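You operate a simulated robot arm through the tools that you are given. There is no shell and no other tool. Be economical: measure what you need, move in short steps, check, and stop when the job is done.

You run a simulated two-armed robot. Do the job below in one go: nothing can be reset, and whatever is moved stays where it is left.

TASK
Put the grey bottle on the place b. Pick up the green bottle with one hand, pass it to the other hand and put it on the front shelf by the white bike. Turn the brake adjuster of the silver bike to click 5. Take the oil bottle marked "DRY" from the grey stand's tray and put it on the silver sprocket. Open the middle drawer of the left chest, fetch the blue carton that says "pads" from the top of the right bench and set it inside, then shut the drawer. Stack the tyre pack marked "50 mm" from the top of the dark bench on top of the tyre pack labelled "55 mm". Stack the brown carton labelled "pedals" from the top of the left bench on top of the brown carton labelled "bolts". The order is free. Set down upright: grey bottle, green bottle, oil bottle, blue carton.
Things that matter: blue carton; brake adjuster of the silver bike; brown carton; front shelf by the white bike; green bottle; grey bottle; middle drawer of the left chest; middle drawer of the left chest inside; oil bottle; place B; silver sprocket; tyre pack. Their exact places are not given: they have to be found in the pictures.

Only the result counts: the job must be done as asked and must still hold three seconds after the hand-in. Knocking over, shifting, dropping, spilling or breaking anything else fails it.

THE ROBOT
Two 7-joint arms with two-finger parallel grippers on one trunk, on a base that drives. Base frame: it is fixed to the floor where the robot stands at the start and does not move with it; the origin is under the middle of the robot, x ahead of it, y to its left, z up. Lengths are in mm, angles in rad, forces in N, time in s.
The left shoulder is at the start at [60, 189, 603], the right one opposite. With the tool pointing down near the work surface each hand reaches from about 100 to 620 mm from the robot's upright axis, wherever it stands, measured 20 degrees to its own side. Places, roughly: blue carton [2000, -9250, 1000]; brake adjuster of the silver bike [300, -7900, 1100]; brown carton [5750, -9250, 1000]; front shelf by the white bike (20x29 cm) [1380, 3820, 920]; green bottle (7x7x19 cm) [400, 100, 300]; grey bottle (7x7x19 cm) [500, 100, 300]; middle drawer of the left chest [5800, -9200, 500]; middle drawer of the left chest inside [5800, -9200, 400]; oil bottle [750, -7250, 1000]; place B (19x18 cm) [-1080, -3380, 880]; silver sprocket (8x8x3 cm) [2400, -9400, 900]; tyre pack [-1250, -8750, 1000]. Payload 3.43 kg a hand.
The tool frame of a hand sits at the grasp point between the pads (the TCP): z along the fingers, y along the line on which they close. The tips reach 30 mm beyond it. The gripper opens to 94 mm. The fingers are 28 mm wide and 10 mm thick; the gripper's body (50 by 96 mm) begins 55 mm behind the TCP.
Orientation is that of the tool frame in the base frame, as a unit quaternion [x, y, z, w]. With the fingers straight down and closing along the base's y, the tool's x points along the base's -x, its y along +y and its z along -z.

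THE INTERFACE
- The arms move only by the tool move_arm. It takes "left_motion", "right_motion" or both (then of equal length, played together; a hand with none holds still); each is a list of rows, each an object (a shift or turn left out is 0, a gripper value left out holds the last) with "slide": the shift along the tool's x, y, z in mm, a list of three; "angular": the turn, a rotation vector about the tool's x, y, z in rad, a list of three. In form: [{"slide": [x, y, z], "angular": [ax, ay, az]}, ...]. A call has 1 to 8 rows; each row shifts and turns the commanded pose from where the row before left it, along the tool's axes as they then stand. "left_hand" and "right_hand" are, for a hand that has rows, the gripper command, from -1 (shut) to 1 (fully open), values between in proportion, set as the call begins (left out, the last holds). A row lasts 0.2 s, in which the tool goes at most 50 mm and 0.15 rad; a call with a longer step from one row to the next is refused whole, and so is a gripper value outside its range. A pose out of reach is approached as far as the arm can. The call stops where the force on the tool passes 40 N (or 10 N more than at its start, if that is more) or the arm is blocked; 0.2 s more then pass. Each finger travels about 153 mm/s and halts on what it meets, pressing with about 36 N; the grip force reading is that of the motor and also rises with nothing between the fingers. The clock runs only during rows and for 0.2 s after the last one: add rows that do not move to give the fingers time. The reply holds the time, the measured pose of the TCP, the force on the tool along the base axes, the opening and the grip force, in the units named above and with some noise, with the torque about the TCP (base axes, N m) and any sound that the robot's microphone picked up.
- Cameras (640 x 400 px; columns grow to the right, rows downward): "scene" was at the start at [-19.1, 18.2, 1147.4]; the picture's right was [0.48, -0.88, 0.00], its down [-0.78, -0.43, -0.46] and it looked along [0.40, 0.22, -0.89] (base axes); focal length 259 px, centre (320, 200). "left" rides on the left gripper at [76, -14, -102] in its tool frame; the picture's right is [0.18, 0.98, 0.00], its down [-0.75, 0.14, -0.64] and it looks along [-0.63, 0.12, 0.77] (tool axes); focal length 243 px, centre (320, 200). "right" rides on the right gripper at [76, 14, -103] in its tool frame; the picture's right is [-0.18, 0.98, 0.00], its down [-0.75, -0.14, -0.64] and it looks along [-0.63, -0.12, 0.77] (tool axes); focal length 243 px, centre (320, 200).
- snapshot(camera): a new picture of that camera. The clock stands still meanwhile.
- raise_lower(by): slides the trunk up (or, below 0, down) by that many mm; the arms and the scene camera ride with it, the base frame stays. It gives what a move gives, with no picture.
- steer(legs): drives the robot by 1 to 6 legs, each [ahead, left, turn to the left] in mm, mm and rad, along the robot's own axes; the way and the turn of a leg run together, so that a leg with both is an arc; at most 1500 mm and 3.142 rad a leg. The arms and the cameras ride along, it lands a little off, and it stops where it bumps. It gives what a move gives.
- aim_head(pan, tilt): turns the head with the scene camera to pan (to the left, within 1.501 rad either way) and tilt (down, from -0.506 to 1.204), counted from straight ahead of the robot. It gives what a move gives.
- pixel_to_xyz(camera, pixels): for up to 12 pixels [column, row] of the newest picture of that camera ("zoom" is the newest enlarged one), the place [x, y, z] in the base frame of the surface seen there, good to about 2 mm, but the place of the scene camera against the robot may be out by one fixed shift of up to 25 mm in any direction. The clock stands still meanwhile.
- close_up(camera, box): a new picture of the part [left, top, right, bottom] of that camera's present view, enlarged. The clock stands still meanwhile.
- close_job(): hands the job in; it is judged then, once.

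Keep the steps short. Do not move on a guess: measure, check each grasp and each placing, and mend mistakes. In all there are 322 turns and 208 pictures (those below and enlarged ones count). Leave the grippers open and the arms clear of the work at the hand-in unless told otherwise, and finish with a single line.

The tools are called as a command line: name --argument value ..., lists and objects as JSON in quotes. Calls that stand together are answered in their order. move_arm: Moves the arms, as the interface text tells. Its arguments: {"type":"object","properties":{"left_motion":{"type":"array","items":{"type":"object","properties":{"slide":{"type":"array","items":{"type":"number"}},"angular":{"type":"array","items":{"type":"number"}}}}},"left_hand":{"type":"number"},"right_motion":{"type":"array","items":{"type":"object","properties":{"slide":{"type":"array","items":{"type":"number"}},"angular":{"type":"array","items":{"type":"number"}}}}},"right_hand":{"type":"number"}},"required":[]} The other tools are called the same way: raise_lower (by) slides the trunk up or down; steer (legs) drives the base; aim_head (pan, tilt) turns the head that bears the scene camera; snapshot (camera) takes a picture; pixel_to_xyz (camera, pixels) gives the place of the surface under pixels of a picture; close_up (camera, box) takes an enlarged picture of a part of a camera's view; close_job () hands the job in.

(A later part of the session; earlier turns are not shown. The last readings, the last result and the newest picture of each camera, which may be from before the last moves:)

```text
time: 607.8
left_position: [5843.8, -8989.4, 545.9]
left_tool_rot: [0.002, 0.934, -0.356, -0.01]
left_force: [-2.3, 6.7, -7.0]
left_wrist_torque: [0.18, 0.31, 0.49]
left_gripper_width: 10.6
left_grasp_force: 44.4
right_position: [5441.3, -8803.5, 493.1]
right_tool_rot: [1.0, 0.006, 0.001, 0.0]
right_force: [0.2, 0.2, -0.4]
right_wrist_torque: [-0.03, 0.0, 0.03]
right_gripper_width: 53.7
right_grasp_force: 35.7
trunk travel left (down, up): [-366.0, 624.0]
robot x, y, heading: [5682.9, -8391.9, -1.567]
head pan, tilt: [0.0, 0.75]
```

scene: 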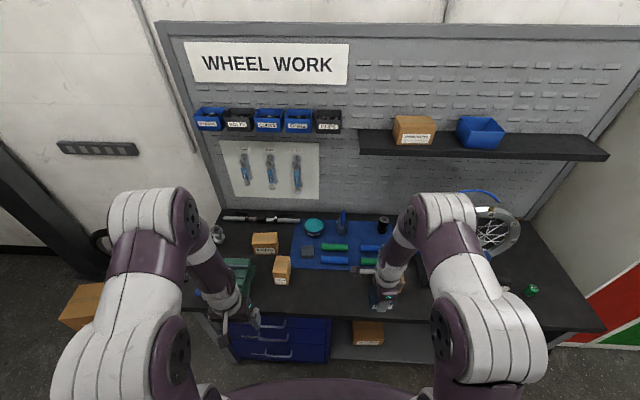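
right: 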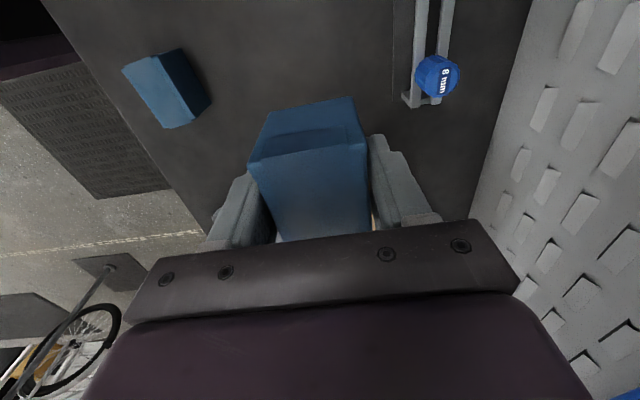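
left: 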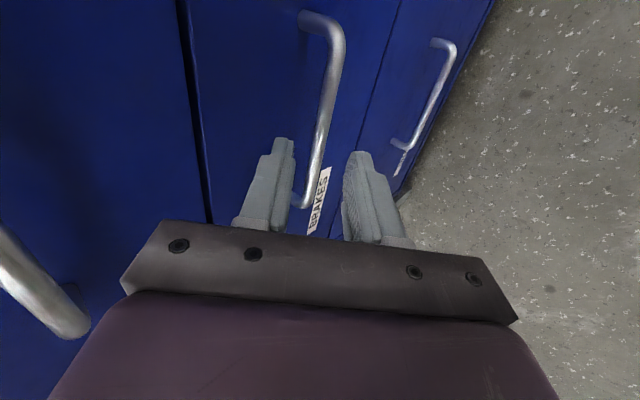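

Gripped (10.6 mm). Pull straight out 210 mm.

move_arm --left_motion '[{"slide": [0, 15, -13.4]}, {"slide": [0, 22.3, -20]}, {"slide": [0, 22.3, -20]}, {"slide": [0, 22.3, -20]}, {}]'

move_arm --left_motion '[{"slide": [0, 22.3, -20]}, {"slide": [0, 22.3, -20]}, {"slide": [0, 22.3, -20]}, {}]'

```text
time: 608.5
left_position: [5846.6, -8952.0, 546.7]
left_tool_rot: [0.0, 0.936, -0.351, 0.002]
left_force: [-7.3, 1.0, 1.9]
left_wrist_torque: [-0.12, 1.38, 0.33]
left_gripper_width: 11.1
left_grasp_force: 44.9
left hand out of reach, approached as far as the arm can: row 2, 3
right_position: [5439.0, -8801.7, 494.9]
right_tool_rot: [1.0, 0.005, 0.001, -0.002]
right_force: [0.3, -0.3, -1.0]
right_wrist_torque: [0.04, -0.05, 0.01]
right_gripper_width: 53.7
right_grasp_force: 36.6
trunk travel left (down, up): [-366.0, 624.0]
robot x, y, heading: [5679.5, -8398.0, -1.57]
head pan, tilt: [0.0, 0.75]
stopped in row 3 (left hand): the force on the tool passed its limit at 46 N (the readings are from after the stop); the commanded pose is now the measured one
```

```text
time: 609.3
left_position: [5846.1, -8876.6, 547.9]
left_tool_rot: [0.003, 0.936, -0.352, 0.002]
left_force: [-8.7, 0.4, 3.2]
left_wrist_torque: [-0.05, 1.96, 0.05]
left_gripper_width: 10.7
left_grasp_force: 44.0
right_position: [5437.1, -8803.5, 493.9]
right_tool_rot: [1.0, 0.004, 0.001, -0.001]
right_force: [-0.4, -0.2, -0.8]
right_wrist_torque: [-0.01, -0.02, 0.0]
right_gripper_width: 53.8
right_grasp_force: 36.1
trunk travel left (down, up): [-366.0, 624.0]
robot x, y, heading: [5678.1, -8396.5, -1.562]
head pan, tilt: [0.0, 0.75]
stopped in row 3 (left hand): the force on the tool passed its limit at 42 N (the readings are from after the stop); the commanded pose is now the measured one
```

Open 112 mm so far; continue slower.

move_arm --left_motion '[{"slide": [0, 11.2, -10]}, {"slide": [0, 11.2, -10]}, {"slide": [0, 11.2, -10]}, {"slide": [0, 11.2, -10]}, {"slide": [0, 11.2, -10]}, {}]'

move_arm --left_motion '[{"slide": [0, 11.2, -10]}, {"slide": [0, 11.2, -10]}, {"slide": [0, 11.2, -10]}, {}]'

```text
time: 610.5
left_position: [5846.3, -8803.7, 545.2]
left_tool_rot: [0.005, 0.937, -0.35, 0.002]
left_force: [-10.1, 2.0, -1.8]
left_wrist_torque: [-0.01, 1.72, 0.25]
left_gripper_width: 11.2
left_grasp_force: 44.2
right_position: [5435.7, -8801.0, 494.3]
right_tool_rot: [1.0, 0.004, 0.001, -0.001]
right_force: [-0.9, 0.0, -1.5]
right_wrist_torque: [0.03, -0.01, -0.01]
right_gripper_width: 53.6
right_grasp_force: 36.2
trunk travel left (down, up): [-366.0, 624.0]
robot x, y, heading: [5682.8, -8391.5, -1.567]
head pan, tilt: [0.0, 0.75]
stopped in row 5 (left hand): the force on the tool passed its limit at 41 N (the readings are from after the stop); the commanded pose is now the measured one
```

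```text
time: 611.5
left_position: [5846.7, -8758.8, 547.9]
left_tool_rot: [0.005, 0.936, -0.351, 0.002]
left_force: [-22.5, 0.4, -0.9]
left_wrist_torque: [-0.04, 1.69, 0.22]
left_gripper_width: 10.5
left_grasp_force: 44.1
right_position: [5437.4, -8802.6, 493.5]
right_tool_rot: [1.0, 0.003, 0.003, -0.001]
right_force: [-0.3, 0.3, -0.2]
right_wrist_torque: [0.01, -0.02, -0.02]
right_gripper_width: 53.5
right_grasp_force: 36.3
trunk travel left (down, up): [-366.0, 624.0]
robot x, y, heading: [5684.0, -8397.1, -1.568]
head pan, tilt: [0.0, 0.75]
```

Drawer open by ~230 mm. Release the handle and withdraw along the tool axis, then look inside.

move_arm --left_motion '[{}, {}, {"slide": [0, 0, -20]}, {"slide": [0, 0, -20]}, {"slide": [0, 0, -25]}, {"slide": [0, 0, -25]}, {}]' --left_hand -0.3

aim_head --pan 0.2 --tilt 1.0

snapshot --camera "scene"

snapshot --camera "left"

```text
time: 613.0
left_position: [5845.4, -8700.7, 614.6]
left_tool_rot: [0.005, 0.937, -0.35, 0.003]
left_force: [-0.5, 0.6, -0.3]
left_wrist_torque: [0.02, 0.01, 0.0]
left_gripper_width: 33.0
left_grasp_force: 0.0
right_position: [5437.1, -8802.4, 494.0]
right_tool_rot: [1.0, 0.004, 0.001, 0.0]
right_force: [0.0, -0.4, -1.1]
right_wrist_torque: [0.02, -0.03, 0.01]
right_gripper_width: 53.8
right_grasp_force: 36.1
trunk travel left (down, up): [-366.0, 624.0]
robot x, y, heading: [5682.3, -8395.2, -1.565]
head pan, tilt: [0.0, 0.75]
```

```text
time: 613.8
left_position: [5845.5, -8701.3, 614.9]
left_tool_rot: [0.005, 0.937, -0.349, 0.003]
left_force: [0.2, -0.3, -0.3]
left_wrist_torque: [0.0, 0.02, 0.03]
left_gripper_width: 33.0
left_grasp_force: 0.0
right_position: [5437.8, -8802.3, 493.7]
right_tool_rot: [1.0, 0.003, 0.001, -0.001]
right_force: [-0.9, -0.1, -1.5]
right_wrist_torque: [0.01, -0.03, 0.01]
right_gripper_width: 54.0
right_grasp_force: 35.9
trunk travel left (down, up): [-366.0, 624.0]
robot x, y, heading: [5680.7, -8395.1, -1.571]
head pan, tilt: [0.201, 1.0]
```

```text
34 pictures are left
```

scene: 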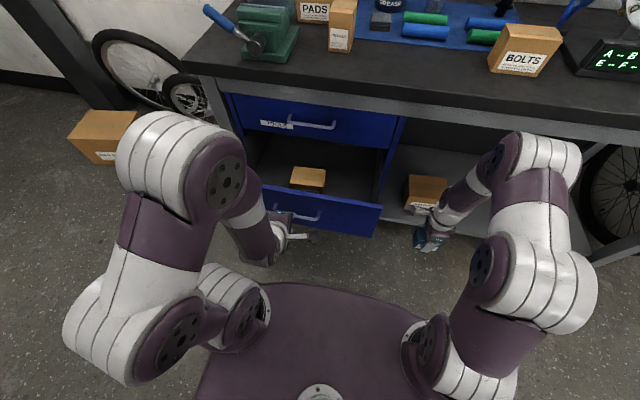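

```text
33 pictures are left
```

left: 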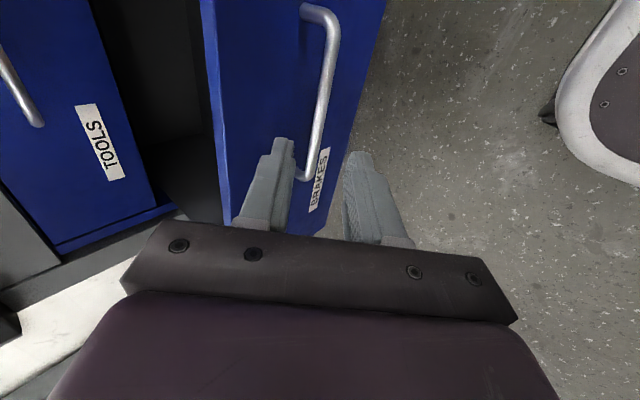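

Drawer open; there's a brown carton inside at (308,178), free floor on the right. Measure.

pixel_to_xyz --camera "scene" --pixels '[[345, 180], [335, 190], [360, 170], [308, 175], [325, 180], [292, 180], [375, 205], [270, 170], [380, 190], [330, 200], [385, 152], [335, 165]]'

close_up --camera "scene" --box '[230, 80, 410, 240]'

```text
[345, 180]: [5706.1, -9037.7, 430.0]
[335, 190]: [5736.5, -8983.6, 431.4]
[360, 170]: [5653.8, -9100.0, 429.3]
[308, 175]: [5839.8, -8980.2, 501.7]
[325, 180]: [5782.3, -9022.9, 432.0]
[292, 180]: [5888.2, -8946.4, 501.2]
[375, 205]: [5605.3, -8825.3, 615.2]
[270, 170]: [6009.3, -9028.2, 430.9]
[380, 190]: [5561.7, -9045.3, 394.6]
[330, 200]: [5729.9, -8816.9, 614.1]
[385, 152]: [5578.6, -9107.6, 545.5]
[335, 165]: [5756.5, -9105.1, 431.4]
```

```text
2.50 times, centred on (320, 160) of scene
```

zoom: 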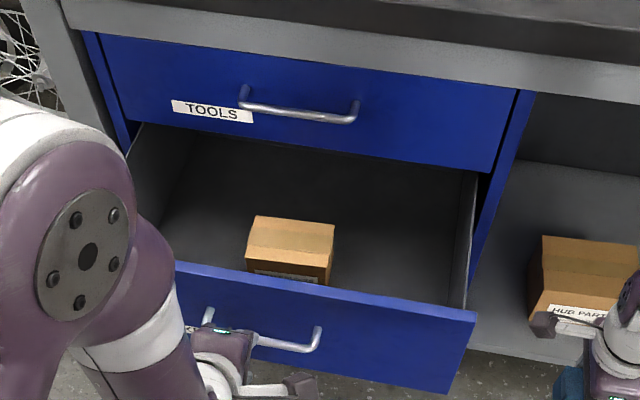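

Floor z≈418, front panel top ≈602. Target (5690,-8925). Move the left hand aside, raise the trunk 200, shift the right hand over the drawer.

move_arm --left_motion '[{"slide": [-30, 0, -20]}, {"slide": [-30, 0, -20]}, {"slide": [-30, 0, 0]}]'

raise_lower --by 200

move_arm --right_motion '[{"slide": [40, 18, 0]}, {"slide": [42, 20, 0]}, {"slide": [42, 21, 0]}, {"slide": [42, 21, 0]}, {"slide": [43, 21, 0]}, {"slide": [43, 21, 0]}, {}]'

snapshot --camera "right"

```text
time: 614.6
left_position: [5944.1, -8685.6, 633.0]
left_tool_rot: [0.005, 0.937, -0.35, 0.002]
left_force: [-0.6, 0.3, 0.4]
left_wrist_torque: [0.0, -0.02, 0.02]
left_gripper_width: 33.0
left_grasp_force: 0.1
left hand out of reach, approached as far as the arm can: row 1, 2
right_position: [5436.4, -8802.6, 495.1]
right_tool_rot: [1.0, 0.004, 0.0, -0.001]
right_force: [0.0, 0.4, -0.7]
right_wrist_torque: [-0.02, -0.01, 0.01]
right_gripper_width: 54.1
right_grasp_force: 36.0
trunk travel left (down, up): [-366.0, 624.0]
robot x, y, heading: [5683.0, -8396.6, -1.568]
head pan, tilt: [0.201, 1.0]
```

```text
time: 616.8
left_position: [5942.7, -8685.2, 831.7]
left_tool_rot: [0.005, 0.937, -0.351, 0.004]
left_force: [0.4, -0.4, 0.1]
left_wrist_torque: [0.01, 0.02, 0.01]
left_gripper_width: 32.9
left_grasp_force: 0.0
right_position: [5437.7, -8801.8, 693.2]
right_tool_rot: [1.0, 0.003, 0.0, -0.001]
right_force: [-0.2, 0.5, -1.4]
right_wrist_torque: [-0.01, -0.02, 0.0]
right_gripper_width: 53.8
right_grasp_force: 35.8
trunk travel left (down, up): [-566.0, 424.0]
robot x, y, heading: [5682.0, -8397.7, -1.57]
head pan, tilt: [0.201, 1.0]
```

```text
time: 618.4
left_position: [5942.5, -8685.0, 832.7]
left_tool_rot: [0.004, 0.937, -0.35, 0.003]
left_force: [0.1, -0.7, 1.1]
left_wrist_torque: [0.01, -0.01, -0.01]
left_gripper_width: 32.9
left_grasp_force: 0.1
right_position: [5690.4, -8921.9, 697.1]
right_tool_rot: [1.0, 0.003, 0.001, -0.001]
right_force: [-0.2, 0.6, -1.3]
right_wrist_torque: [0.03, 0.01, -0.02]
right_gripper_width: 54.0
right_grasp_force: 36.7
trunk travel left (down, up): [-566.0, 424.0]
robot x, y, heading: [5680.4, -8394.6, -1.566]
head pan, tilt: [0.201, 1.0]
```

```text
31 pictures are left
```

right: 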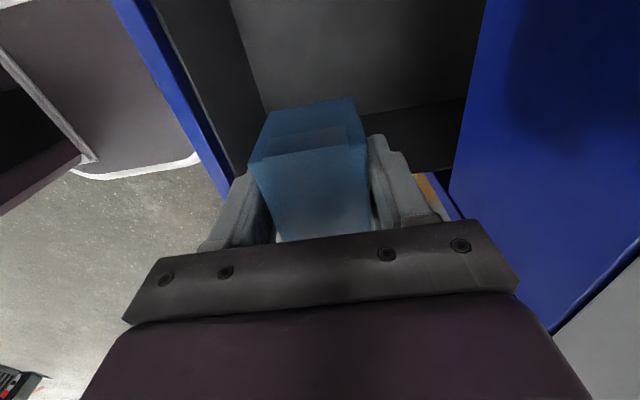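

pixel_to_xyz --camera "right" --pixels '[[140, 40], [200, 60], [260, 90], [330, 60], [420, 120], [395, 150], [425, 185], [470, 100], [300, 80], [250, 20]]'

```text
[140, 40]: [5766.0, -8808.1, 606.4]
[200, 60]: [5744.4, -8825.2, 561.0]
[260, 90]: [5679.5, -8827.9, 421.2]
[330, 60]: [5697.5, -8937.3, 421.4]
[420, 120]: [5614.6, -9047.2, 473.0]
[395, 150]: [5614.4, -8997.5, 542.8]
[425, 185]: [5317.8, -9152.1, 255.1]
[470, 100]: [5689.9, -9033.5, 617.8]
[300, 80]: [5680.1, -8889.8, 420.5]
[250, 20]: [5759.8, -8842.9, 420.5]
```

Floor z 421, walls clear. Lower the trunk 200, then the arm gently.

raise_lower --by -200

move_arm --right_motion '[{"slide": [0, 0, 15]}, {"slide": [0, 0, 14]}, {}]'

move_arm --right_motion '[{"slide": [0, 0, 2]}, {"slide": [0, 0, 2]}, {}]'

```text
time: 620.6
left_position: [5944.1, -8684.5, 633.1]
left_tool_rot: [0.004, 0.937, -0.35, 0.002]
left_force: [0.1, 0.0, 0.7]
left_wrist_torque: [-0.01, 0.0, -0.03]
left_gripper_width: 33.0
left_grasp_force: 0.1
right_position: [5689.5, -8922.0, 499.1]
right_tool_rot: [1.0, 0.003, 0.001, -0.001]
right_force: [0.8, -0.6, -0.6]
right_wrist_torque: [0.0, 0.0, 0.02]
right_gripper_width: 53.7
right_grasp_force: 36.3
trunk travel left (down, up): [-366.0, 624.0]
robot x, y, heading: [5680.7, -8399.0, -1.569]
head pan, tilt: [0.201, 1.0]
```

```text
time: 621.4
left_position: [5942.5, -8684.6, 632.6]
left_tool_rot: [0.004, 0.937, -0.35, 0.002]
left_force: [-0.5, 0.0, -0.3]
left_wrist_torque: [0.0, -0.02, -0.02]
left_gripper_width: 32.9
left_grasp_force: 0.1
right_position: [5690.5, -8920.7, 471.0]
right_tool_rot: [1.0, 0.005, 0.001, -0.001]
right_force: [-0.2, 0.3, -2.0]
right_wrist_torque: [0.0, 0.0, -0.01]
right_gripper_width: 53.6
right_grasp_force: 36.1
trunk travel left (down, up): [-366.0, 624.0]
robot x, y, heading: [5680.6, -8394.4, -1.568]
head pan, tilt: [0.201, 1.0]
```

```text
time: 622.2
left_position: [5944.1, -8685.4, 632.4]
left_tool_rot: [0.004, 0.937, -0.35, 0.002]
left_force: [0.7, -0.2, 0.2]
left_wrist_torque: [0.0, 0.0, 0.01]
left_gripper_width: 33.0
left_grasp_force: 0.1
right_position: [5690.7, -8920.0, 466.3]
right_tool_rot: [1.0, 0.003, 0.001, -0.001]
right_force: [0.1, -0.2, -0.7]
right_wrist_torque: [0.02, 0.03, -0.01]
right_gripper_width: 53.8
right_grasp_force: 35.7
trunk travel left (down, up): [-366.0, 624.0]
robot x, y, heading: [5683.0, -8398.5, -1.568]
head pan, tilt: [0.201, 1.0]
```

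move_arm --right_motion '[{"slide": [0, 0, 1.5]}, {"slide": [0, 0, 1.5]}, {}]'

move_arm --right_motion '[{"slide": [0, 0, 1.5]}, {"slide": [0, 0, 1]}, {}]'

```text
time: 623.0
left_position: [5943.7, -8685.2, 632.2]
left_tool_rot: [0.005, 0.937, -0.35, 0.003]
left_force: [-1.0, 0.1, -0.2]
left_wrist_torque: [0.02, -0.02, 0.0]
left_gripper_width: 32.9
left_grasp_force: 0.1
right_position: [5690.7, -8922.4, 462.8]
right_tool_rot: [1.0, 0.004, 0.001, -0.001]
right_force: [0.3, -0.1, -1.4]
right_wrist_torque: [0.01, -0.03, -0.02]
right_gripper_width: 54.0
right_grasp_force: 35.6
trunk travel left (down, up): [-366.0, 624.0]
robot x, y, heading: [5679.4, -8394.3, -1.563]
head pan, tilt: [0.201, 1.0]
```

```text
time: 623.8
left_position: [5943.9, -8684.8, 633.7]
left_tool_rot: [0.005, 0.936, -0.351, 0.003]
left_force: [0.8, 0.0, 0.6]
left_wrist_torque: [0.0, 0.0, -0.01]
left_gripper_width: 33.0
left_grasp_force: 0.0
right_position: [5689.8, -8920.9, 460.7]
right_tool_rot: [1.0, 0.004, 0.001, 0.0]
right_force: [-1.4, 0.1, 5.0]
right_wrist_torque: [0.0, 0.3, -0.03]
right_gripper_width: 53.8
right_grasp_force: 36.4
trunk travel left (down, up): [-366.0, 624.0]
robot x, y, heading: [5678.6, -8397.4, -1.571]
head pan, tilt: [0.201, 1.0]
```

Contact. Open to 80 mm, then raise with the arm and trunk.

move_arm --right_motion '[{}, {}, {"slide": [0, 0, -20]}, {"slide": [0, 0, -35]}, {}]' --right_hand 0.65

raise_lower --by 200

snapshot --camera "right"

```text
time: 625.0
left_position: [5944.2, -8685.2, 633.4]
left_tool_rot: [0.005, 0.937, -0.35, 0.002]
left_force: [0.6, 0.1, 0.1]
left_wrist_torque: [-0.02, 0.0, -0.02]
left_gripper_width: 32.9
left_grasp_force: 0.1
right_position: [5689.1, -8921.4, 514.6]
right_tool_rot: [1.0, 0.004, 0.001, -0.001]
right_force: [0.7, -0.1, -0.4]
right_wrist_torque: [-0.01, -0.02, 0.03]
right_gripper_width: 77.5
right_grasp_force: 0.0
trunk travel left (down, up): [-366.0, 624.0]
robot x, y, heading: [5679.3, -8396.3, -1.566]
head pan, tilt: [0.201, 1.0]
```

```text
time: 627.1
left_position: [5943.8, -8684.5, 834.2]
left_tool_rot: [0.004, 0.937, -0.35, 0.002]
left_force: [0.4, -0.9, 0.5]
left_wrist_torque: [-0.03, 0.01, 0.03]
left_gripper_width: 32.9
left_grasp_force: 0.1
right_position: [5688.3, -8922.9, 714.4]
right_tool_rot: [1.0, 0.004, 0.0, -0.001]
right_force: [1.0, 0.0, 0.6]
right_wrist_torque: [0.02, 0.0, -0.01]
right_gripper_width: 77.6
right_grasp_force: 0.1
trunk travel left (down, up): [-566.0, 424.0]
robot x, y, heading: [5680.1, -8396.7, -1.571]
head pan, tilt: [0.201, 1.0]
```

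```text
30 pictures are left
```

right: 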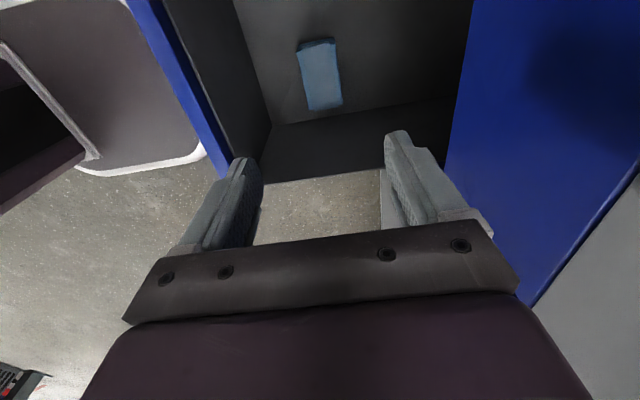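

Carton is inside, upright. Pull the right hand back, lower, and use the closed left fingers to push the drawer shut.

move_arm --right_motion '[{"slide": [-20, -45, 0]}, {"slide": [-20, -45, 0]}, {"slide": [-20, -45, 0]}, {"slide": [-20, -45, 0]}, {"slide": [-20, -45, 0]}, {"slide": [-10, 0, 0]}]' --left_motion '[{"slide": [20, 0, 0]}, {"slide": [25, 0, 0]}, {"slide": [25, 0, 0]}, {"slide": [25, 0, 0]}, {"slide": [25, 0, 0]}, {}]' --left_hand -1

raise_lower --by -200

move_arm --left_motion '[{"slide": [0, 20, 22]}, {"slide": [0, 15, 20]}, {}]'

snapshot --camera "left"

```text
time: 628.5
left_position: [5824.3, -8686.7, 827.3]
left_tool_rot: [0.005, 0.937, -0.35, 0.002]
left_force: [-0.1, 0.1, 0.1]
left_wrist_torque: [0.05, 0.04, 0.0]
left_gripper_width: 0.0
left_grasp_force: 33.3
left hand out of reach, approached as far as the arm can: row 3
right_position: [5578.5, -8695.5, 712.9]
right_tool_rot: [1.0, 0.004, 0.0, -0.001]
right_force: [0.7, -1.0, 0.2]
right_wrist_torque: [0.0, -0.01, 0.01]
right_gripper_width: 77.9
right_grasp_force: 0.1
trunk travel left (down, up): [-566.0, 424.0]
robot x, y, heading: [5681.2, -8398.2, -1.569]
head pan, tilt: [0.201, 1.0]
```

```text
time: 630.7
left_position: [5824.1, -8687.1, 627.9]
left_tool_rot: [0.004, 0.937, -0.35, 0.002]
left_force: [0.2, -0.2, -0.1]
left_wrist_torque: [0.02, -0.03, 0.01]
left_gripper_width: 0.2
left_grasp_force: 32.9
right_position: [5579.3, -8696.7, 512.4]
right_tool_rot: [1.0, 0.003, 0.001, 0.0]
right_force: [0.1, 0.4, -0.4]
right_wrist_torque: [0.01, 0.0, 0.0]
right_gripper_width: 77.6
right_grasp_force: 0.1
trunk travel left (down, up): [-366.0, 624.0]
robot x, y, heading: [5680.7, -8391.9, -1.564]
head pan, tilt: [0.201, 1.0]
```

```text
time: 631.5
left_position: [5821.4, -8701.2, 580.0]
left_tool_rot: [0.0, 0.93, -0.366, -0.004]
left_force: [0.1, 0.4, 0.0]
left_wrist_torque: [-0.05, -0.01, 0.02]
left_gripper_width: 0.1
left_grasp_force: 33.0
right_position: [5579.0, -8696.5, 511.4]
right_tool_rot: [1.0, 0.004, 0.001, -0.001]
right_force: [0.5, -0.1, -0.8]
right_wrist_torque: [-0.01, 0.01, -0.01]
right_gripper_width: 77.7
right_grasp_force: 0.1
trunk travel left (down, up): [-366.0, 624.0]
robot x, y, heading: [5678.9, -8396.4, -1.572]
head pan, tilt: [0.201, 1.0]
```

```text
29 pictures are left
```

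left: 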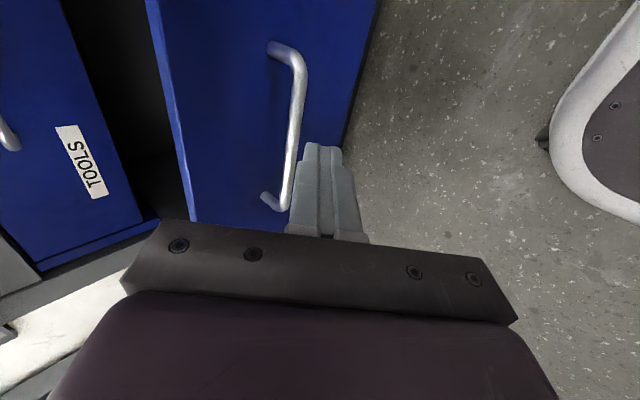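

Push with -Y steps of ~11 mm.

move_arm --left_motion '[{"slide": [0, -8, -9]}, {"slide": [0, -22, 20]}, {"slide": [0, -22, 20]}, {"slide": [0, -8, 7.5]}, {"slide": [0, -8, 7.5]}, {"slide": [0, -8, 7.5]}, {"slide": [0, -8, 7.5]}, {"slide": [0, -8, 7.5]}]'

move_arm --left_motion '[{"slide": [0, -8, 7.5]}, {"slide": [0, -8, 7.5]}, {"slide": [0, -8, 7.5]}, {"slide": [0, -8, 7.5]}, {"slide": [0, -8, 7.5]}, {"slide": [0, -8, 7.5]}, {"slide": [0, -8, 7.5]}, {"slide": [0, -8, 7.5]}]'

move_arm --left_motion '[{"slide": [0, -8, 7.5]}, {"slide": [0, -8, 7.5]}, {"slide": [0, -8, 7.5]}, {"slide": [0, -8, 7.5]}, {"slide": [0, -8, 7.5]}, {"slide": [0, -8, 7.5]}, {"slide": [0, -8, 7.5]}, {"slide": [0, -8, 7.5]}]'

```text
time: 633.3
left_position: [5823.7, -8803.9, 583.1]
left_tool_rot: [0.004, 0.936, -0.351, 0.002]
left_force: [-0.4, 0.9, 0.1]
left_wrist_torque: [0.02, -0.01, 0.01]
left_gripper_width: 0.0
left_grasp_force: 32.5
right_position: [5579.1, -8696.0, 511.8]
right_tool_rot: [1.0, 0.003, 0.001, 0.0]
right_force: [0.4, -0.2, 0.7]
right_wrist_torque: [0.0, -0.01, 0.0]
right_gripper_width: 77.6
right_grasp_force: 0.1
trunk travel left (down, up): [-366.0, 624.0]
robot x, y, heading: [5680.3, -8397.9, -1.567]
head pan, tilt: [0.201, 1.0]
```

```text
time: 635.1
left_position: [5821.4, -8891.3, 577.7]
left_tool_rot: [0.004, 0.936, -0.352, 0.002]
left_force: [-0.3, -0.1, 0.5]
left_wrist_torque: [-0.02, -0.03, 0.0]
left_gripper_width: 0.0
left_grasp_force: 32.8
right_position: [5577.4, -8695.5, 512.0]
right_tool_rot: [1.0, 0.003, 0.001, -0.001]
right_force: [-0.7, 0.1, 0.5]
right_wrist_torque: [0.04, 0.07, -0.02]
right_gripper_width: 77.5
right_grasp_force: 0.0
trunk travel left (down, up): [-366.0, 624.0]
robot x, y, heading: [5681.7, -8400.9, -1.567]
head pan, tilt: [0.201, 1.0]
```

```text
time: 636.9
left_position: [5821.7, -8978.3, 575.1]
left_tool_rot: [0.004, 0.937, -0.35, 0.003]
left_force: [0.0, 0.1, 0.1]
left_wrist_torque: [0.02, 0.04, -0.03]
left_gripper_width: 0.0
left_grasp_force: 32.9
right_position: [5579.7, -8697.5, 511.4]
right_tool_rot: [1.0, 0.003, 0.0, -0.002]
right_force: [-0.7, 0.3, 0.9]
right_wrist_torque: [0.0, 0.0, 0.02]
right_gripper_width: 77.5
right_grasp_force: 0.0
trunk travel left (down, up): [-366.0, 624.0]
robot x, y, heading: [5675.3, -8400.1, -1.567]
head pan, tilt: [0.201, 1.0]
```

move_arm --left_motion '[{"slide": [0, -8, 7.5]}, {"slide": [0, -8, 7.5]}, {"slide": [0, -6, 5.5]}, {"slide": [0, -4, 4]}, {}]'

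move_arm --left_motion '[{"slide": [0, -4, 4]}, {"slide": [0, -4, 4]}, {}]'

snapshot --camera "scene"

```text
time: 638.1
left_position: [5821.9, -9007.1, 574.5]
left_tool_rot: [0.005, 0.937, -0.348, 0.002]
left_force: [3.2, 38.4, 9.4]
left_wrist_torque: [0.38, -0.09, 0.24]
left_gripper_width: 0.0
left_grasp_force: 32.9
right_position: [5579.8, -8695.4, 513.5]
right_tool_rot: [1.0, 0.004, 0.001, 0.001]
right_force: [-0.5, 0.2, -0.4]
right_wrist_torque: [-0.03, 0.02, 0.01]
right_gripper_width: 77.9
right_grasp_force: 0.0
trunk travel left (down, up): [-366.0, 624.0]
robot x, y, heading: [5681.8, -8398.4, -1.567]
head pan, tilt: [0.201, 1.0]
```

```text
time: 638.4
left_position: [5822.1, -9007.9, 572.4]
left_tool_rot: [0.004, 0.938, -0.347, 0.003]
left_force: [0.6, 24.7, 19.5]
left_wrist_torque: [-0.09, -0.07, 0.07]
left_gripper_width: 0.0
left_grasp_force: 33.1
right_position: [5578.9, -8694.3, 512.9]
right_tool_rot: [1.0, 0.004, 0.001, 0.001]
right_force: [-0.7, 0.4, 0.4]
right_wrist_torque: [-0.03, 0.01, 0.03]
right_gripper_width: 77.4
right_grasp_force: 0.0
trunk travel left (down, up): [-366.0, 624.0]
robot x, y, heading: [5682.3, -8396.9, -1.563]
head pan, tilt: [0.201, 1.0]
stopped in row 1 (left hand): the force on the tool passed its limit at 55 N (the readings are from after the stop); the commanded pose is now the measured one
```

```text
28 pictures are left
```

scene: 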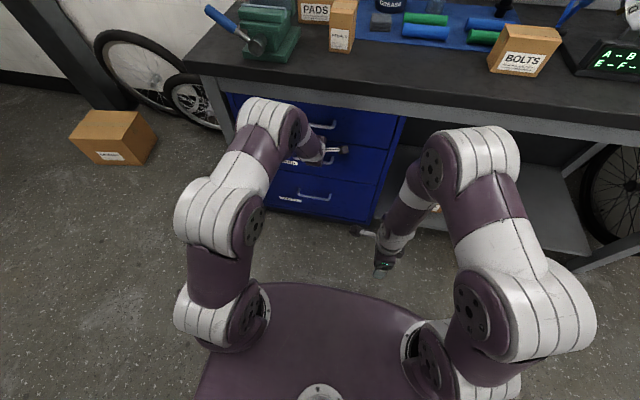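

Drawer hit its stop (55 N). Withdraw the left hand, check the drawer faces and read the brown carton label.

move_arm --left_motion '[{"slide": [0, 22, -20]}, {"slide": [0, 30, -27]}, {"slide": [0, 30, -27]}, {"slide": [0, 30, -27]}, {"slide": [0, 30, -27]}, {}]'

snapshot --camera "left"

pixel_to_xyz --camera "left" --pixels '[[60, 60], [100, 100], [200, 60], [230, 100], [320, 60], [150, 150]]'

close_up --camera "scene" --box '[290, 0, 370, 60]'

```text
time: 639.8
left_position: [5823.8, -8815.5, 576.2]
left_tool_rot: [0.004, 0.938, -0.347, 0.003]
left_force: [0.5, -0.1, 0.3]
left_wrist_torque: [0.01, 0.01, 0.02]
left_gripper_width: 0.1
left_grasp_force: 32.6
right_position: [5579.4, -8695.6, 512.3]
right_tool_rot: [1.0, 0.004, 0.001, -0.001]
right_force: [0.5, -0.2, 0.4]
right_wrist_torque: [0.01, 0.01, 0.03]
right_gripper_width: 77.5
right_grasp_force: 0.2
trunk travel left (down, up): [-366.0, 624.0]
robot x, y, heading: [5680.4, -8394.8, -1.562]
head pan, tilt: [0.201, 1.0]
```

```text
27 pictures are left
```

left: 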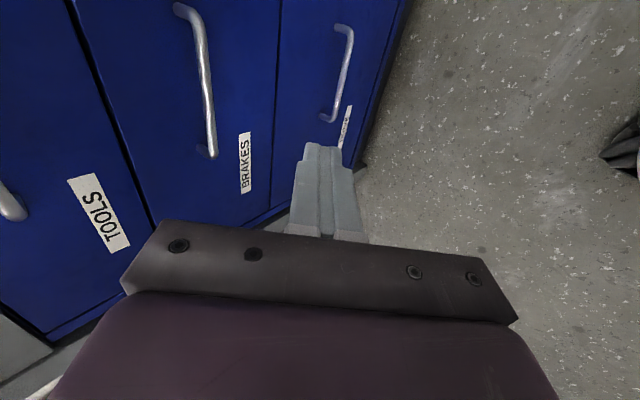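

```text
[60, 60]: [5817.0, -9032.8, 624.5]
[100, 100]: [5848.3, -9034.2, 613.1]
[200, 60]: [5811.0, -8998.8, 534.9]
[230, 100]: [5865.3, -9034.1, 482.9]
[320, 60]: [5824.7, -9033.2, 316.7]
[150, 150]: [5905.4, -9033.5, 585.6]
```

```text
6.67 times, centred on (330, 30) of scene
```

zoom: 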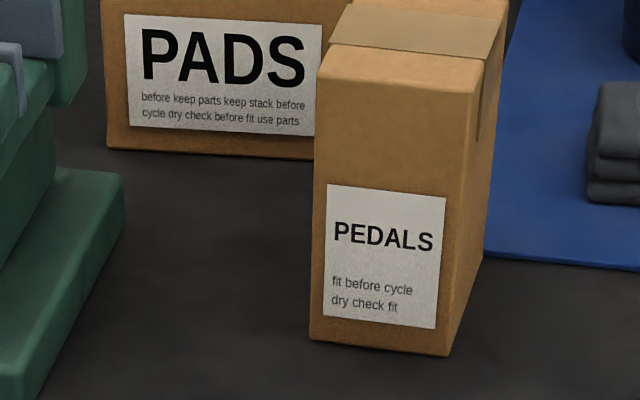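

Drawer is flush again. Now the brown "PEDALS" carton: raise the trunk and drive to put it in front of the right hand.

raise_lower --by 400

raise_lower --by 215

steer --legs '[[0, 190, 0], [280, 0, 0]]'

snapshot --camera "right"

```text
time: 643.6
left_position: [5823.4, -8815.7, 974.9]
left_tool_rot: [0.004, 0.938, -0.347, 0.001]
left_force: [0.2, -0.2, 0.1]
left_wrist_torque: [0.0, 0.02, 0.02]
left_gripper_width: 0.0
left_grasp_force: 32.8
right_position: [5580.6, -8697.4, 912.6]
right_tool_rot: [1.0, 0.003, 0.0, -0.001]
right_force: [0.0, 0.3, -0.5]
right_wrist_torque: [-0.02, 0.0, 0.0]
right_gripper_width: 77.7
right_grasp_force: 0.0
trunk travel left (down, up): [-766.0, 224.0]
robot x, y, heading: [5681.9, -8396.3, -1.569]
head pan, tilt: [0.201, 1.0]
```

```text
time: 645.9
left_position: [5823.6, -8815.0, 1190.5]
left_tool_rot: [0.004, 0.938, -0.346, 0.003]
left_force: [-0.8, 0.1, -0.3]
left_wrist_torque: [-0.01, 0.03, -0.03]
left_gripper_width: 0.1
left_grasp_force: 33.1
right_position: [5578.9, -8696.0, 1127.8]
right_tool_rot: [1.0, 0.004, 0.001, -0.001]
right_force: [-0.2, 0.6, 0.2]
right_wrist_torque: [-0.02, 0.03, -0.03]
right_gripper_width: 77.5
right_grasp_force: 0.0
trunk travel left (down, up): [-981.0, 9.0]
robot x, y, heading: [5680.9, -8393.7, -1.565]
head pan, tilt: [0.201, 1.0]
```

```text
time: 649.0
left_position: [6014.8, -9086.6, 1191.8]
left_tool_rot: [0.005, 0.938, -0.346, 0.002]
left_force: [0.0, 0.3, -0.3]
left_wrist_torque: [-0.02, 0.0, 0.03]
left_gripper_width: 0.0
left_grasp_force: 33.3
right_position: [5770.9, -8966.4, 1127.7]
right_tool_rot: [1.0, 0.004, 0.001, 0.0]
right_force: [0.4, -1.1, 0.6]
right_wrist_torque: [0.04, -0.01, 0.05]
right_gripper_width: 77.7
right_grasp_force: 0.0
trunk travel left (down, up): [-981.0, 9.0]
robot x, y, heading: [5873.1, -8665.6, -1.568]
head pan, tilt: [0.201, 1.0]
```

```text
25 pictures are left
```

right: 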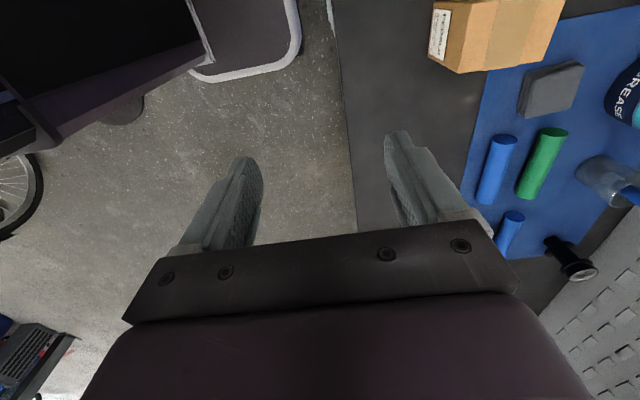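

pixel_to_xyz --camera "right" --pixels '[[500, 30], [550, 20], [545, 55], [495, 65], [498, 10], [465, 40], [462, 70], [440, 35], [520, 60]]'

```text
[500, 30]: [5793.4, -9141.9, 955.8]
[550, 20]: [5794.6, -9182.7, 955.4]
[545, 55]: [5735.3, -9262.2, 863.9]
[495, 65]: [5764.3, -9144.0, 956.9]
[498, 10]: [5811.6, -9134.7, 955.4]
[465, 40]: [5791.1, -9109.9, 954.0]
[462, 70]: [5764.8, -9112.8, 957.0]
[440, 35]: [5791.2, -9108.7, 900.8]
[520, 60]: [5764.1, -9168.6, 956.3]
```

move_arm --right_motion '[{"slide": [8, 45, 0]}, {"slide": [8, 45, 0]}, {"slide": [8, 45, 0]}, {"slide": [8, 45, 0]}, {}]' --right_hand 1

snapshot --camera "right"

```text
time: 650.2
left_position: [6015.0, -9087.3, 1192.1]
left_tool_rot: [0.004, 0.938, -0.346, 0.002]
left_force: [0.9, 0.1, 0.3]
left_wrist_torque: [-0.01, 0.03, 0.0]
left_gripper_width: 0.0
left_grasp_force: 33.1
right_position: [5805.4, -9147.4, 1127.0]
right_tool_rot: [1.0, 0.004, 0.0, -0.001]
right_force: [0.6, 0.0, 0.4]
right_wrist_torque: [-0.05, -0.02, 0.03]
right_gripper_width: 94.2
right_grasp_force: 0.2
trunk travel left (down, up): [-981.0, 9.0]
robot x, y, heading: [5874.0, -8665.3, -1.567]
head pan, tilt: [0.201, 1.0]
```

```text
24 pictures are left
```

right: 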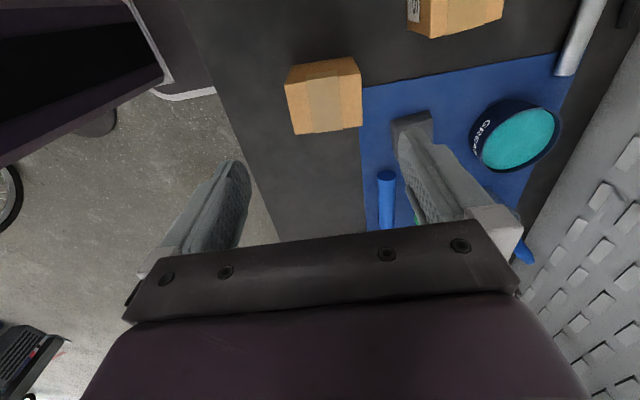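

pixel_to_xyz --camera "right" --pixels '[[288, 84], [355, 78], [358, 125], [297, 132], [325, 105], [353, 60], [292, 72], [460, 15], [405, 130]]'

```text
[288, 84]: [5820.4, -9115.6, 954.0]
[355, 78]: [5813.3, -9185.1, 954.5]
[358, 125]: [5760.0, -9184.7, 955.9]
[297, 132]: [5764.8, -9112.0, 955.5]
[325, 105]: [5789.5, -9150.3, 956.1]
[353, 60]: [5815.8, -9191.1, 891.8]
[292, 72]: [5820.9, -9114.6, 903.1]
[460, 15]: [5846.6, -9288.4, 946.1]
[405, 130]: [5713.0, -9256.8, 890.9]
```

PEDALS centre (5790,-9150), 56×75 mm, top z 956. Align (+0.08 yaw), descend to z≈908, grip.

move_arm --right_motion '[{"slide": [-15, 3, 0], "angular": [0, 0, 0.08]}, {"slide": [0, 0, 40]}, {"slide": [0, 0, 40]}, {"slide": [0, 0, 40]}, {}]'

close_up --camera "right" --box '[180, 20, 500, 240]'

```text
time: 651.4
left_position: [6014.3, -9087.7, 1190.1]
left_tool_rot: [0.005, 0.938, -0.346, 0.002]
left_force: [0.3, 0.3, 1.0]
left_wrist_torque: [-0.05, 0.01, 0.05]
left_gripper_width: 0.1
left_grasp_force: 33.5
right_position: [5785.6, -9147.5, 1004.4]
right_tool_rot: [0.999, -0.037, 0.001, -0.001]
right_force: [0.3, 0.2, -0.1]
right_wrist_torque: [-0.01, 0.01, 0.02]
right_gripper_width: 94.1
right_grasp_force: 0.0
trunk travel left (down, up): [-981.0, 9.0]
robot x, y, heading: [5871.1, -8666.6, -1.573]
head pan, tilt: [0.201, 1.0]
```

```text
1.82 times, centred on (340, 130) of right
```

zoom: 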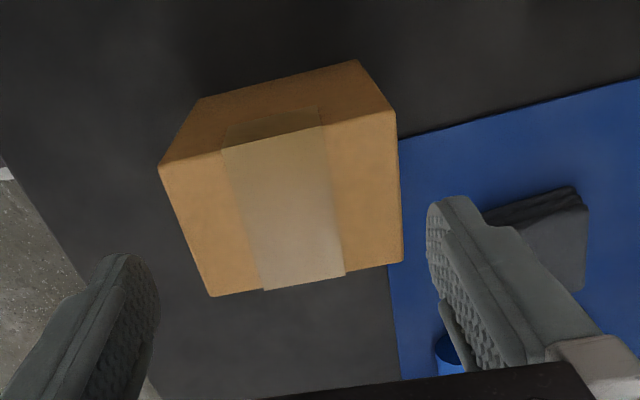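

Wrong sign: the box now appears rotated -0.19 rad relative to the fingers. Rotate -0.17 and continue down.

move_arm --right_motion '[{"angular": [0, 0, -0.09]}, {"angular": [0, 0, -0.08]}, {"slide": [4, 2, 0]}, {}]'

close_up --camera "right" --box '[180, 20, 500, 240]'

```text
time: 652.4
left_position: [6015.7, -9087.3, 1190.7]
left_tool_rot: [0.005, 0.939, -0.345, 0.001]
left_force: [-0.6, 0.2, -0.3]
left_wrist_torque: [0.01, -0.04, 0.0]
left_gripper_width: 0.0
left_grasp_force: 33.1
right_position: [5792.0, -9152.0, 1005.3]
right_tool_rot: [0.999, 0.049, 0.0, -0.001]
right_force: [-0.4, 1.2, 0.4]
right_wrist_torque: [-0.01, 0.02, -0.02]
right_gripper_width: 93.9
right_grasp_force: 0.1
trunk travel left (down, up): [-981.0, 9.0]
robot x, y, heading: [5876.8, -8669.6, -1.565]
head pan, tilt: [0.201, 1.0]
```

```text
1.82 times, centred on (340, 130) of right
```

zoom: 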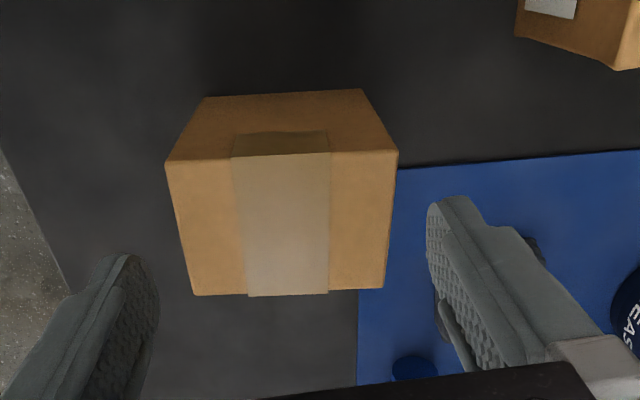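

Aligned. Descend 97 mm, grip and lift.

move_arm --right_motion '[{"slide": [0, 0, 35]}, {"slide": [0, 0, 35]}, {"slide": [0, 0, 27]}, {}]'

move_arm --right_motion '[{}, {}, {}]' --right_hand -1

move_arm --right_motion '[{"slide": [0, 0, -30]}, {"slide": [0, 0, -45]}, {"slide": [0, 0, -45]}, {"slide": [0, 0, -45]}, {"slide": [0, 0, -45]}, {}]'

```text
time: 653.4
left_position: [6014.8, -9088.6, 1191.2]
left_tool_rot: [0.005, 0.938, -0.347, 0.002]
left_force: [0.2, 0.0, 0.1]
left_wrist_torque: [0.03, -0.01, -0.01]
left_gripper_width: 0.0
left_grasp_force: 33.2
right_position: [5794.5, -9150.3, 908.8]
right_tool_rot: [0.999, 0.048, 0.002, 0.0]
right_force: [0.1, -0.8, 0.8]
right_wrist_torque: [0.01, -0.01, 0.02]
right_gripper_width: 93.8
right_grasp_force: 0.0
trunk travel left (down, up): [-981.0, 9.0]
robot x, y, heading: [5874.0, -8665.2, -1.567]
head pan, tilt: [0.201, 1.0]
```

```text
time: 654.2
left_position: [6014.2, -9087.5, 1190.2]
left_tool_rot: [0.004, 0.939, -0.345, 0.002]
left_force: [0.0, 0.8, -0.5]
left_wrist_torque: [0.01, 0.02, -0.02]
left_gripper_width: 0.0
left_grasp_force: 32.7
right_position: [5795.1, -9150.4, 909.7]
right_tool_rot: [0.999, 0.049, 0.0, -0.001]
right_force: [0.6, 0.5, 0.2]
right_wrist_torque: [-0.03, -0.01, 0.01]
right_gripper_width: 91.7
right_grasp_force: 36.4
trunk travel left (down, up): [-981.0, 9.0]
robot x, y, heading: [5874.8, -8668.5, -1.562]
head pan, tilt: [0.201, 1.0]
```

```text
time: 655.6
left_position: [6015.5, -9086.7, 1190.4]
left_tool_rot: [0.005, 0.938, -0.346, 0.002]
left_force: [0.2, 0.3, -0.1]
left_wrist_torque: [-0.04, 0.01, 0.03]
left_gripper_width: 0.1
left_grasp_force: 33.0
right_position: [5791.1, -9155.4, 1120.4]
right_tool_rot: [0.999, 0.048, 0.001, -0.003]
right_force: [-0.3, 0.3, -2.2]
right_wrist_torque: [0.02, -0.01, -0.04]
right_gripper_width: 91.6
right_grasp_force: 35.8
trunk travel left (down, up): [-981.0, 9.0]
robot x, y, heading: [5872.9, -8670.1, -1.568]
head pan, tilt: [0.201, 1.0]
```

Held (carton is 92 mm wide that way; bottom 48 mm below TCP). Drive right and locate the BOLTS carton.

move_arm --right_motion '[{"slide": [0, -45, 0]}, {"slide": [0, -45, 0]}, {"slide": [0, -30, 0]}]'

steer --legs '[[0, -330, 0]]'

aim_head --pan -0.3 --tilt 1.0

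snapshot --camera "scene"

snapshot --camera "right"

```text
time: 656.4
left_position: [6014.2, -9088.6, 1190.9]
left_tool_rot: [0.005, 0.938, -0.346, 0.002]
left_force: [0.1, 0.6, 0.3]
left_wrist_torque: [0.02, -0.01, -0.02]
left_gripper_width: 0.0
left_grasp_force: 33.2
right_position: [5781.1, -9032.4, 1119.0]
right_tool_rot: [0.999, 0.048, 0.001, -0.001]
right_force: [0.0, -0.5, -3.3]
right_wrist_torque: [-0.01, -0.01, 0.02]
right_gripper_width: 91.1
right_grasp_force: 36.5
trunk travel left (down, up): [-981.0, 9.0]
robot x, y, heading: [5870.4, -8667.2, -1.569]
head pan, tilt: [0.201, 1.0]
```

```text
time: 658.6
left_position: [5687.7, -9089.6, 1190.0]
left_tool_rot: [0.007, 0.939, -0.345, 0.001]
left_force: [0.7, 1.0, -0.2]
left_wrist_torque: [0.01, 0.01, 0.0]
left_gripper_width: 0.4
left_grasp_force: 33.4
right_position: [5453.0, -9033.5, 1120.0]
right_tool_rot: [0.999, 0.045, 0.0, 0.0]
right_force: [-0.4, 0.6, -3.0]
right_wrist_torque: [-0.01, -0.02, 0.0]
right_gripper_width: 91.2
right_grasp_force: 35.7
trunk travel left (down, up): [-981.0, 9.0]
robot x, y, heading: [5541.8, -8666.2, -1.572]
head pan, tilt: [0.201, 1.0]
```

```text
time: 659.5
left_position: [5685.2, -9088.8, 1190.4]
left_tool_rot: [0.007, 0.939, -0.345, 0.002]
left_force: [-0.6, -0.1, 0.0]
left_wrist_torque: [0.05, 0.02, 0.01]
left_gripper_width: 0.0
left_grasp_force: 33.6
right_position: [5449.1, -9032.9, 1119.9]
right_tool_rot: [0.999, 0.046, 0.001, -0.002]
right_force: [0.3, 0.3, -2.8]
right_wrist_torque: [-0.03, -0.07, -0.01]
right_gripper_width: 91.1
right_grasp_force: 36.1
trunk travel left (down, up): [-981.0, 9.0]
robot x, y, heading: [5541.3, -8669.2, -1.574]
head pan, tilt: [-0.3, 1.0]
```

```text
21 pictures are left
```

scene: 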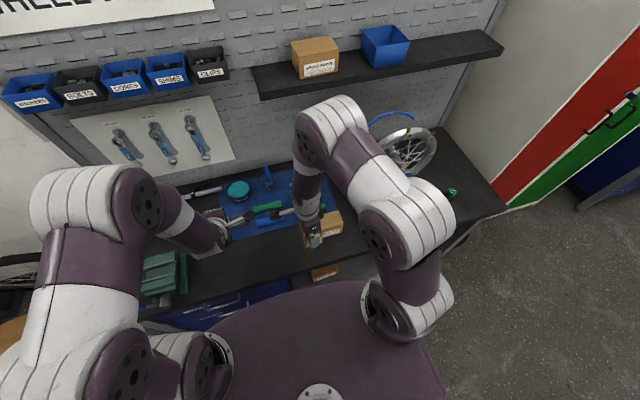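

```text
20 pictures are left
```

right: 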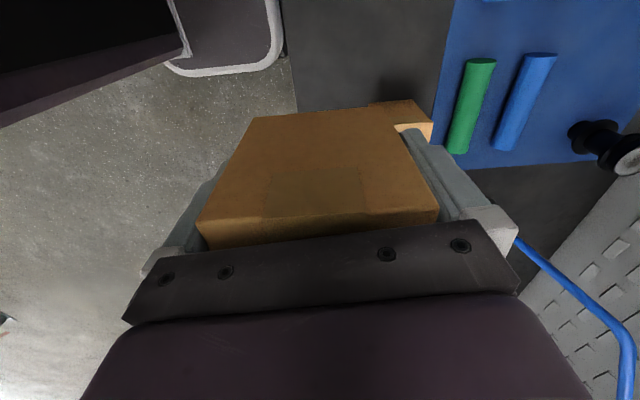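

pixel_to_xyz --camera "right" --pixels '[[400, 110], [420, 108], [425, 130], [380, 105], [330, 170], [260, 125], [400, 130]]'

close_up --camera "scene" --box '[290, 190, 370, 260]'

pixel_to_xyz --camera "zoom" --pixels '[[360, 200], [330, 190], [390, 190], [360, 130], [350, 240], [420, 200]]'

```text
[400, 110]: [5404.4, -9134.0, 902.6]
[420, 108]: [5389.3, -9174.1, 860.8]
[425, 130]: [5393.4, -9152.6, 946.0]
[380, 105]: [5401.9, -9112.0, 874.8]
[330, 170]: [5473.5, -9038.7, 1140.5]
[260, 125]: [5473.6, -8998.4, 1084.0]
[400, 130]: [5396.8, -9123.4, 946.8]
```

```text
5.71 times, centred on (330, 225) of scene
```

zoom: 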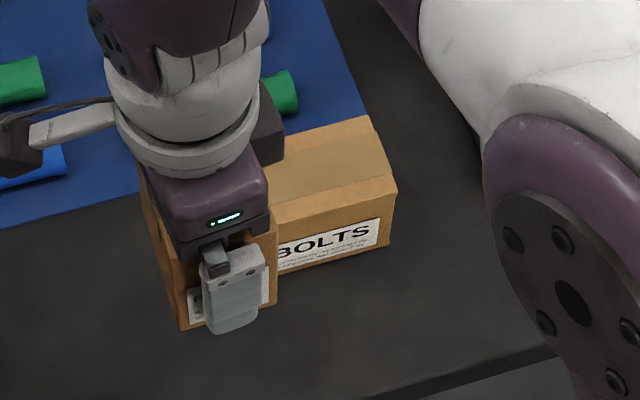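

```text
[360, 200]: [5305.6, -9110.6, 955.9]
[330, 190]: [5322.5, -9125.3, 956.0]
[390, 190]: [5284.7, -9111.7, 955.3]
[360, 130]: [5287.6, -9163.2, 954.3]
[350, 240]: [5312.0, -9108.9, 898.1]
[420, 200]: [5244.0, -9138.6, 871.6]
```

BOLTS top z≈946; x≈5267–5402. Pull the hand back to see it fully in the scene view.

move_arm --right_motion '[{"slide": [0, -45, 0]}, {"slide": [0, -45, 0]}, {"slide": [0, -40, 0]}, {}]'

close_up --camera "scene" --box '[280, 190, 370, 260]'

```text
time: 660.5
left_position: [5684.8, -9090.4, 1190.8]
left_tool_rot: [0.007, 0.939, -0.345, 0.001]
left_force: [0.0, -0.4, 0.4]
left_wrist_torque: [0.02, 0.01, 0.01]
left_gripper_width: 0.3
left_grasp_force: 33.2
right_position: [5438.1, -8899.6, 1119.6]
right_tool_rot: [0.999, 0.046, 0.001, -0.001]
right_force: [-0.4, -0.2, -3.1]
right_wrist_torque: [0.02, 0.02, -0.04]
right_gripper_width: 91.4
right_grasp_force: 35.7
trunk travel left (down, up): [-981.0, 9.0]
robot x, y, heading: [5539.0, -8663.8, -1.577]
head pan, tilt: [-0.3, 1.0]
```

```text
5.71 times, centred on (325, 225) of scene
```

zoom: 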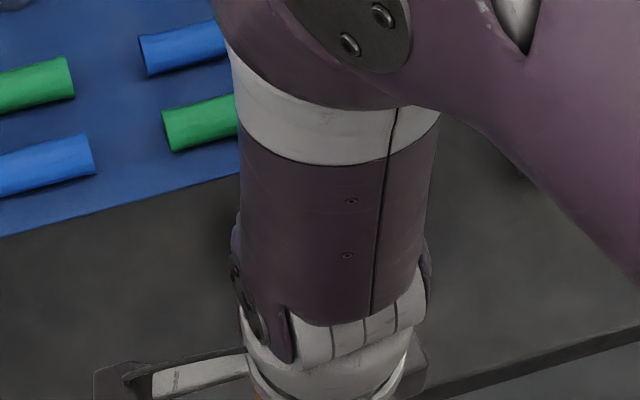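

snapshot --camera "right"

```text
17 pictures are left
```

right: 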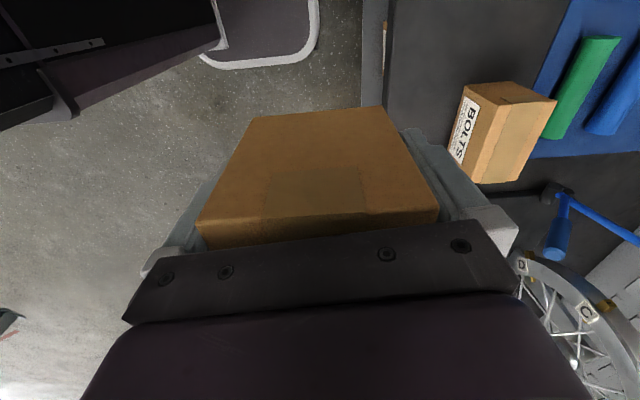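

BOLTS is now fully visible at (505,130). Measure its top corners.

pixel_to_xyz --camera "right" --pixels '[[482, 105], [552, 102], [516, 180], [480, 180], [500, 140], [535, 140], [470, 88], [512, 84], [497, 110], [255, 122], [382, 110], [438, 212]]'

```text
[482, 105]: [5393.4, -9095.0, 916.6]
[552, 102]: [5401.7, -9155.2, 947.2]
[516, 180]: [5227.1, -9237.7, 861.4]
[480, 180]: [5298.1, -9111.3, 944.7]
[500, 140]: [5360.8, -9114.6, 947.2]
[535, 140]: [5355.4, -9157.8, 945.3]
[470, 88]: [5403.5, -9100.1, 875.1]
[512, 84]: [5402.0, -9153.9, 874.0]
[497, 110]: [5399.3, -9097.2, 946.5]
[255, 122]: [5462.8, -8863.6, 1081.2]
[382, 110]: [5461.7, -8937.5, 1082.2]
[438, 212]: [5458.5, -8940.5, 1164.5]
```

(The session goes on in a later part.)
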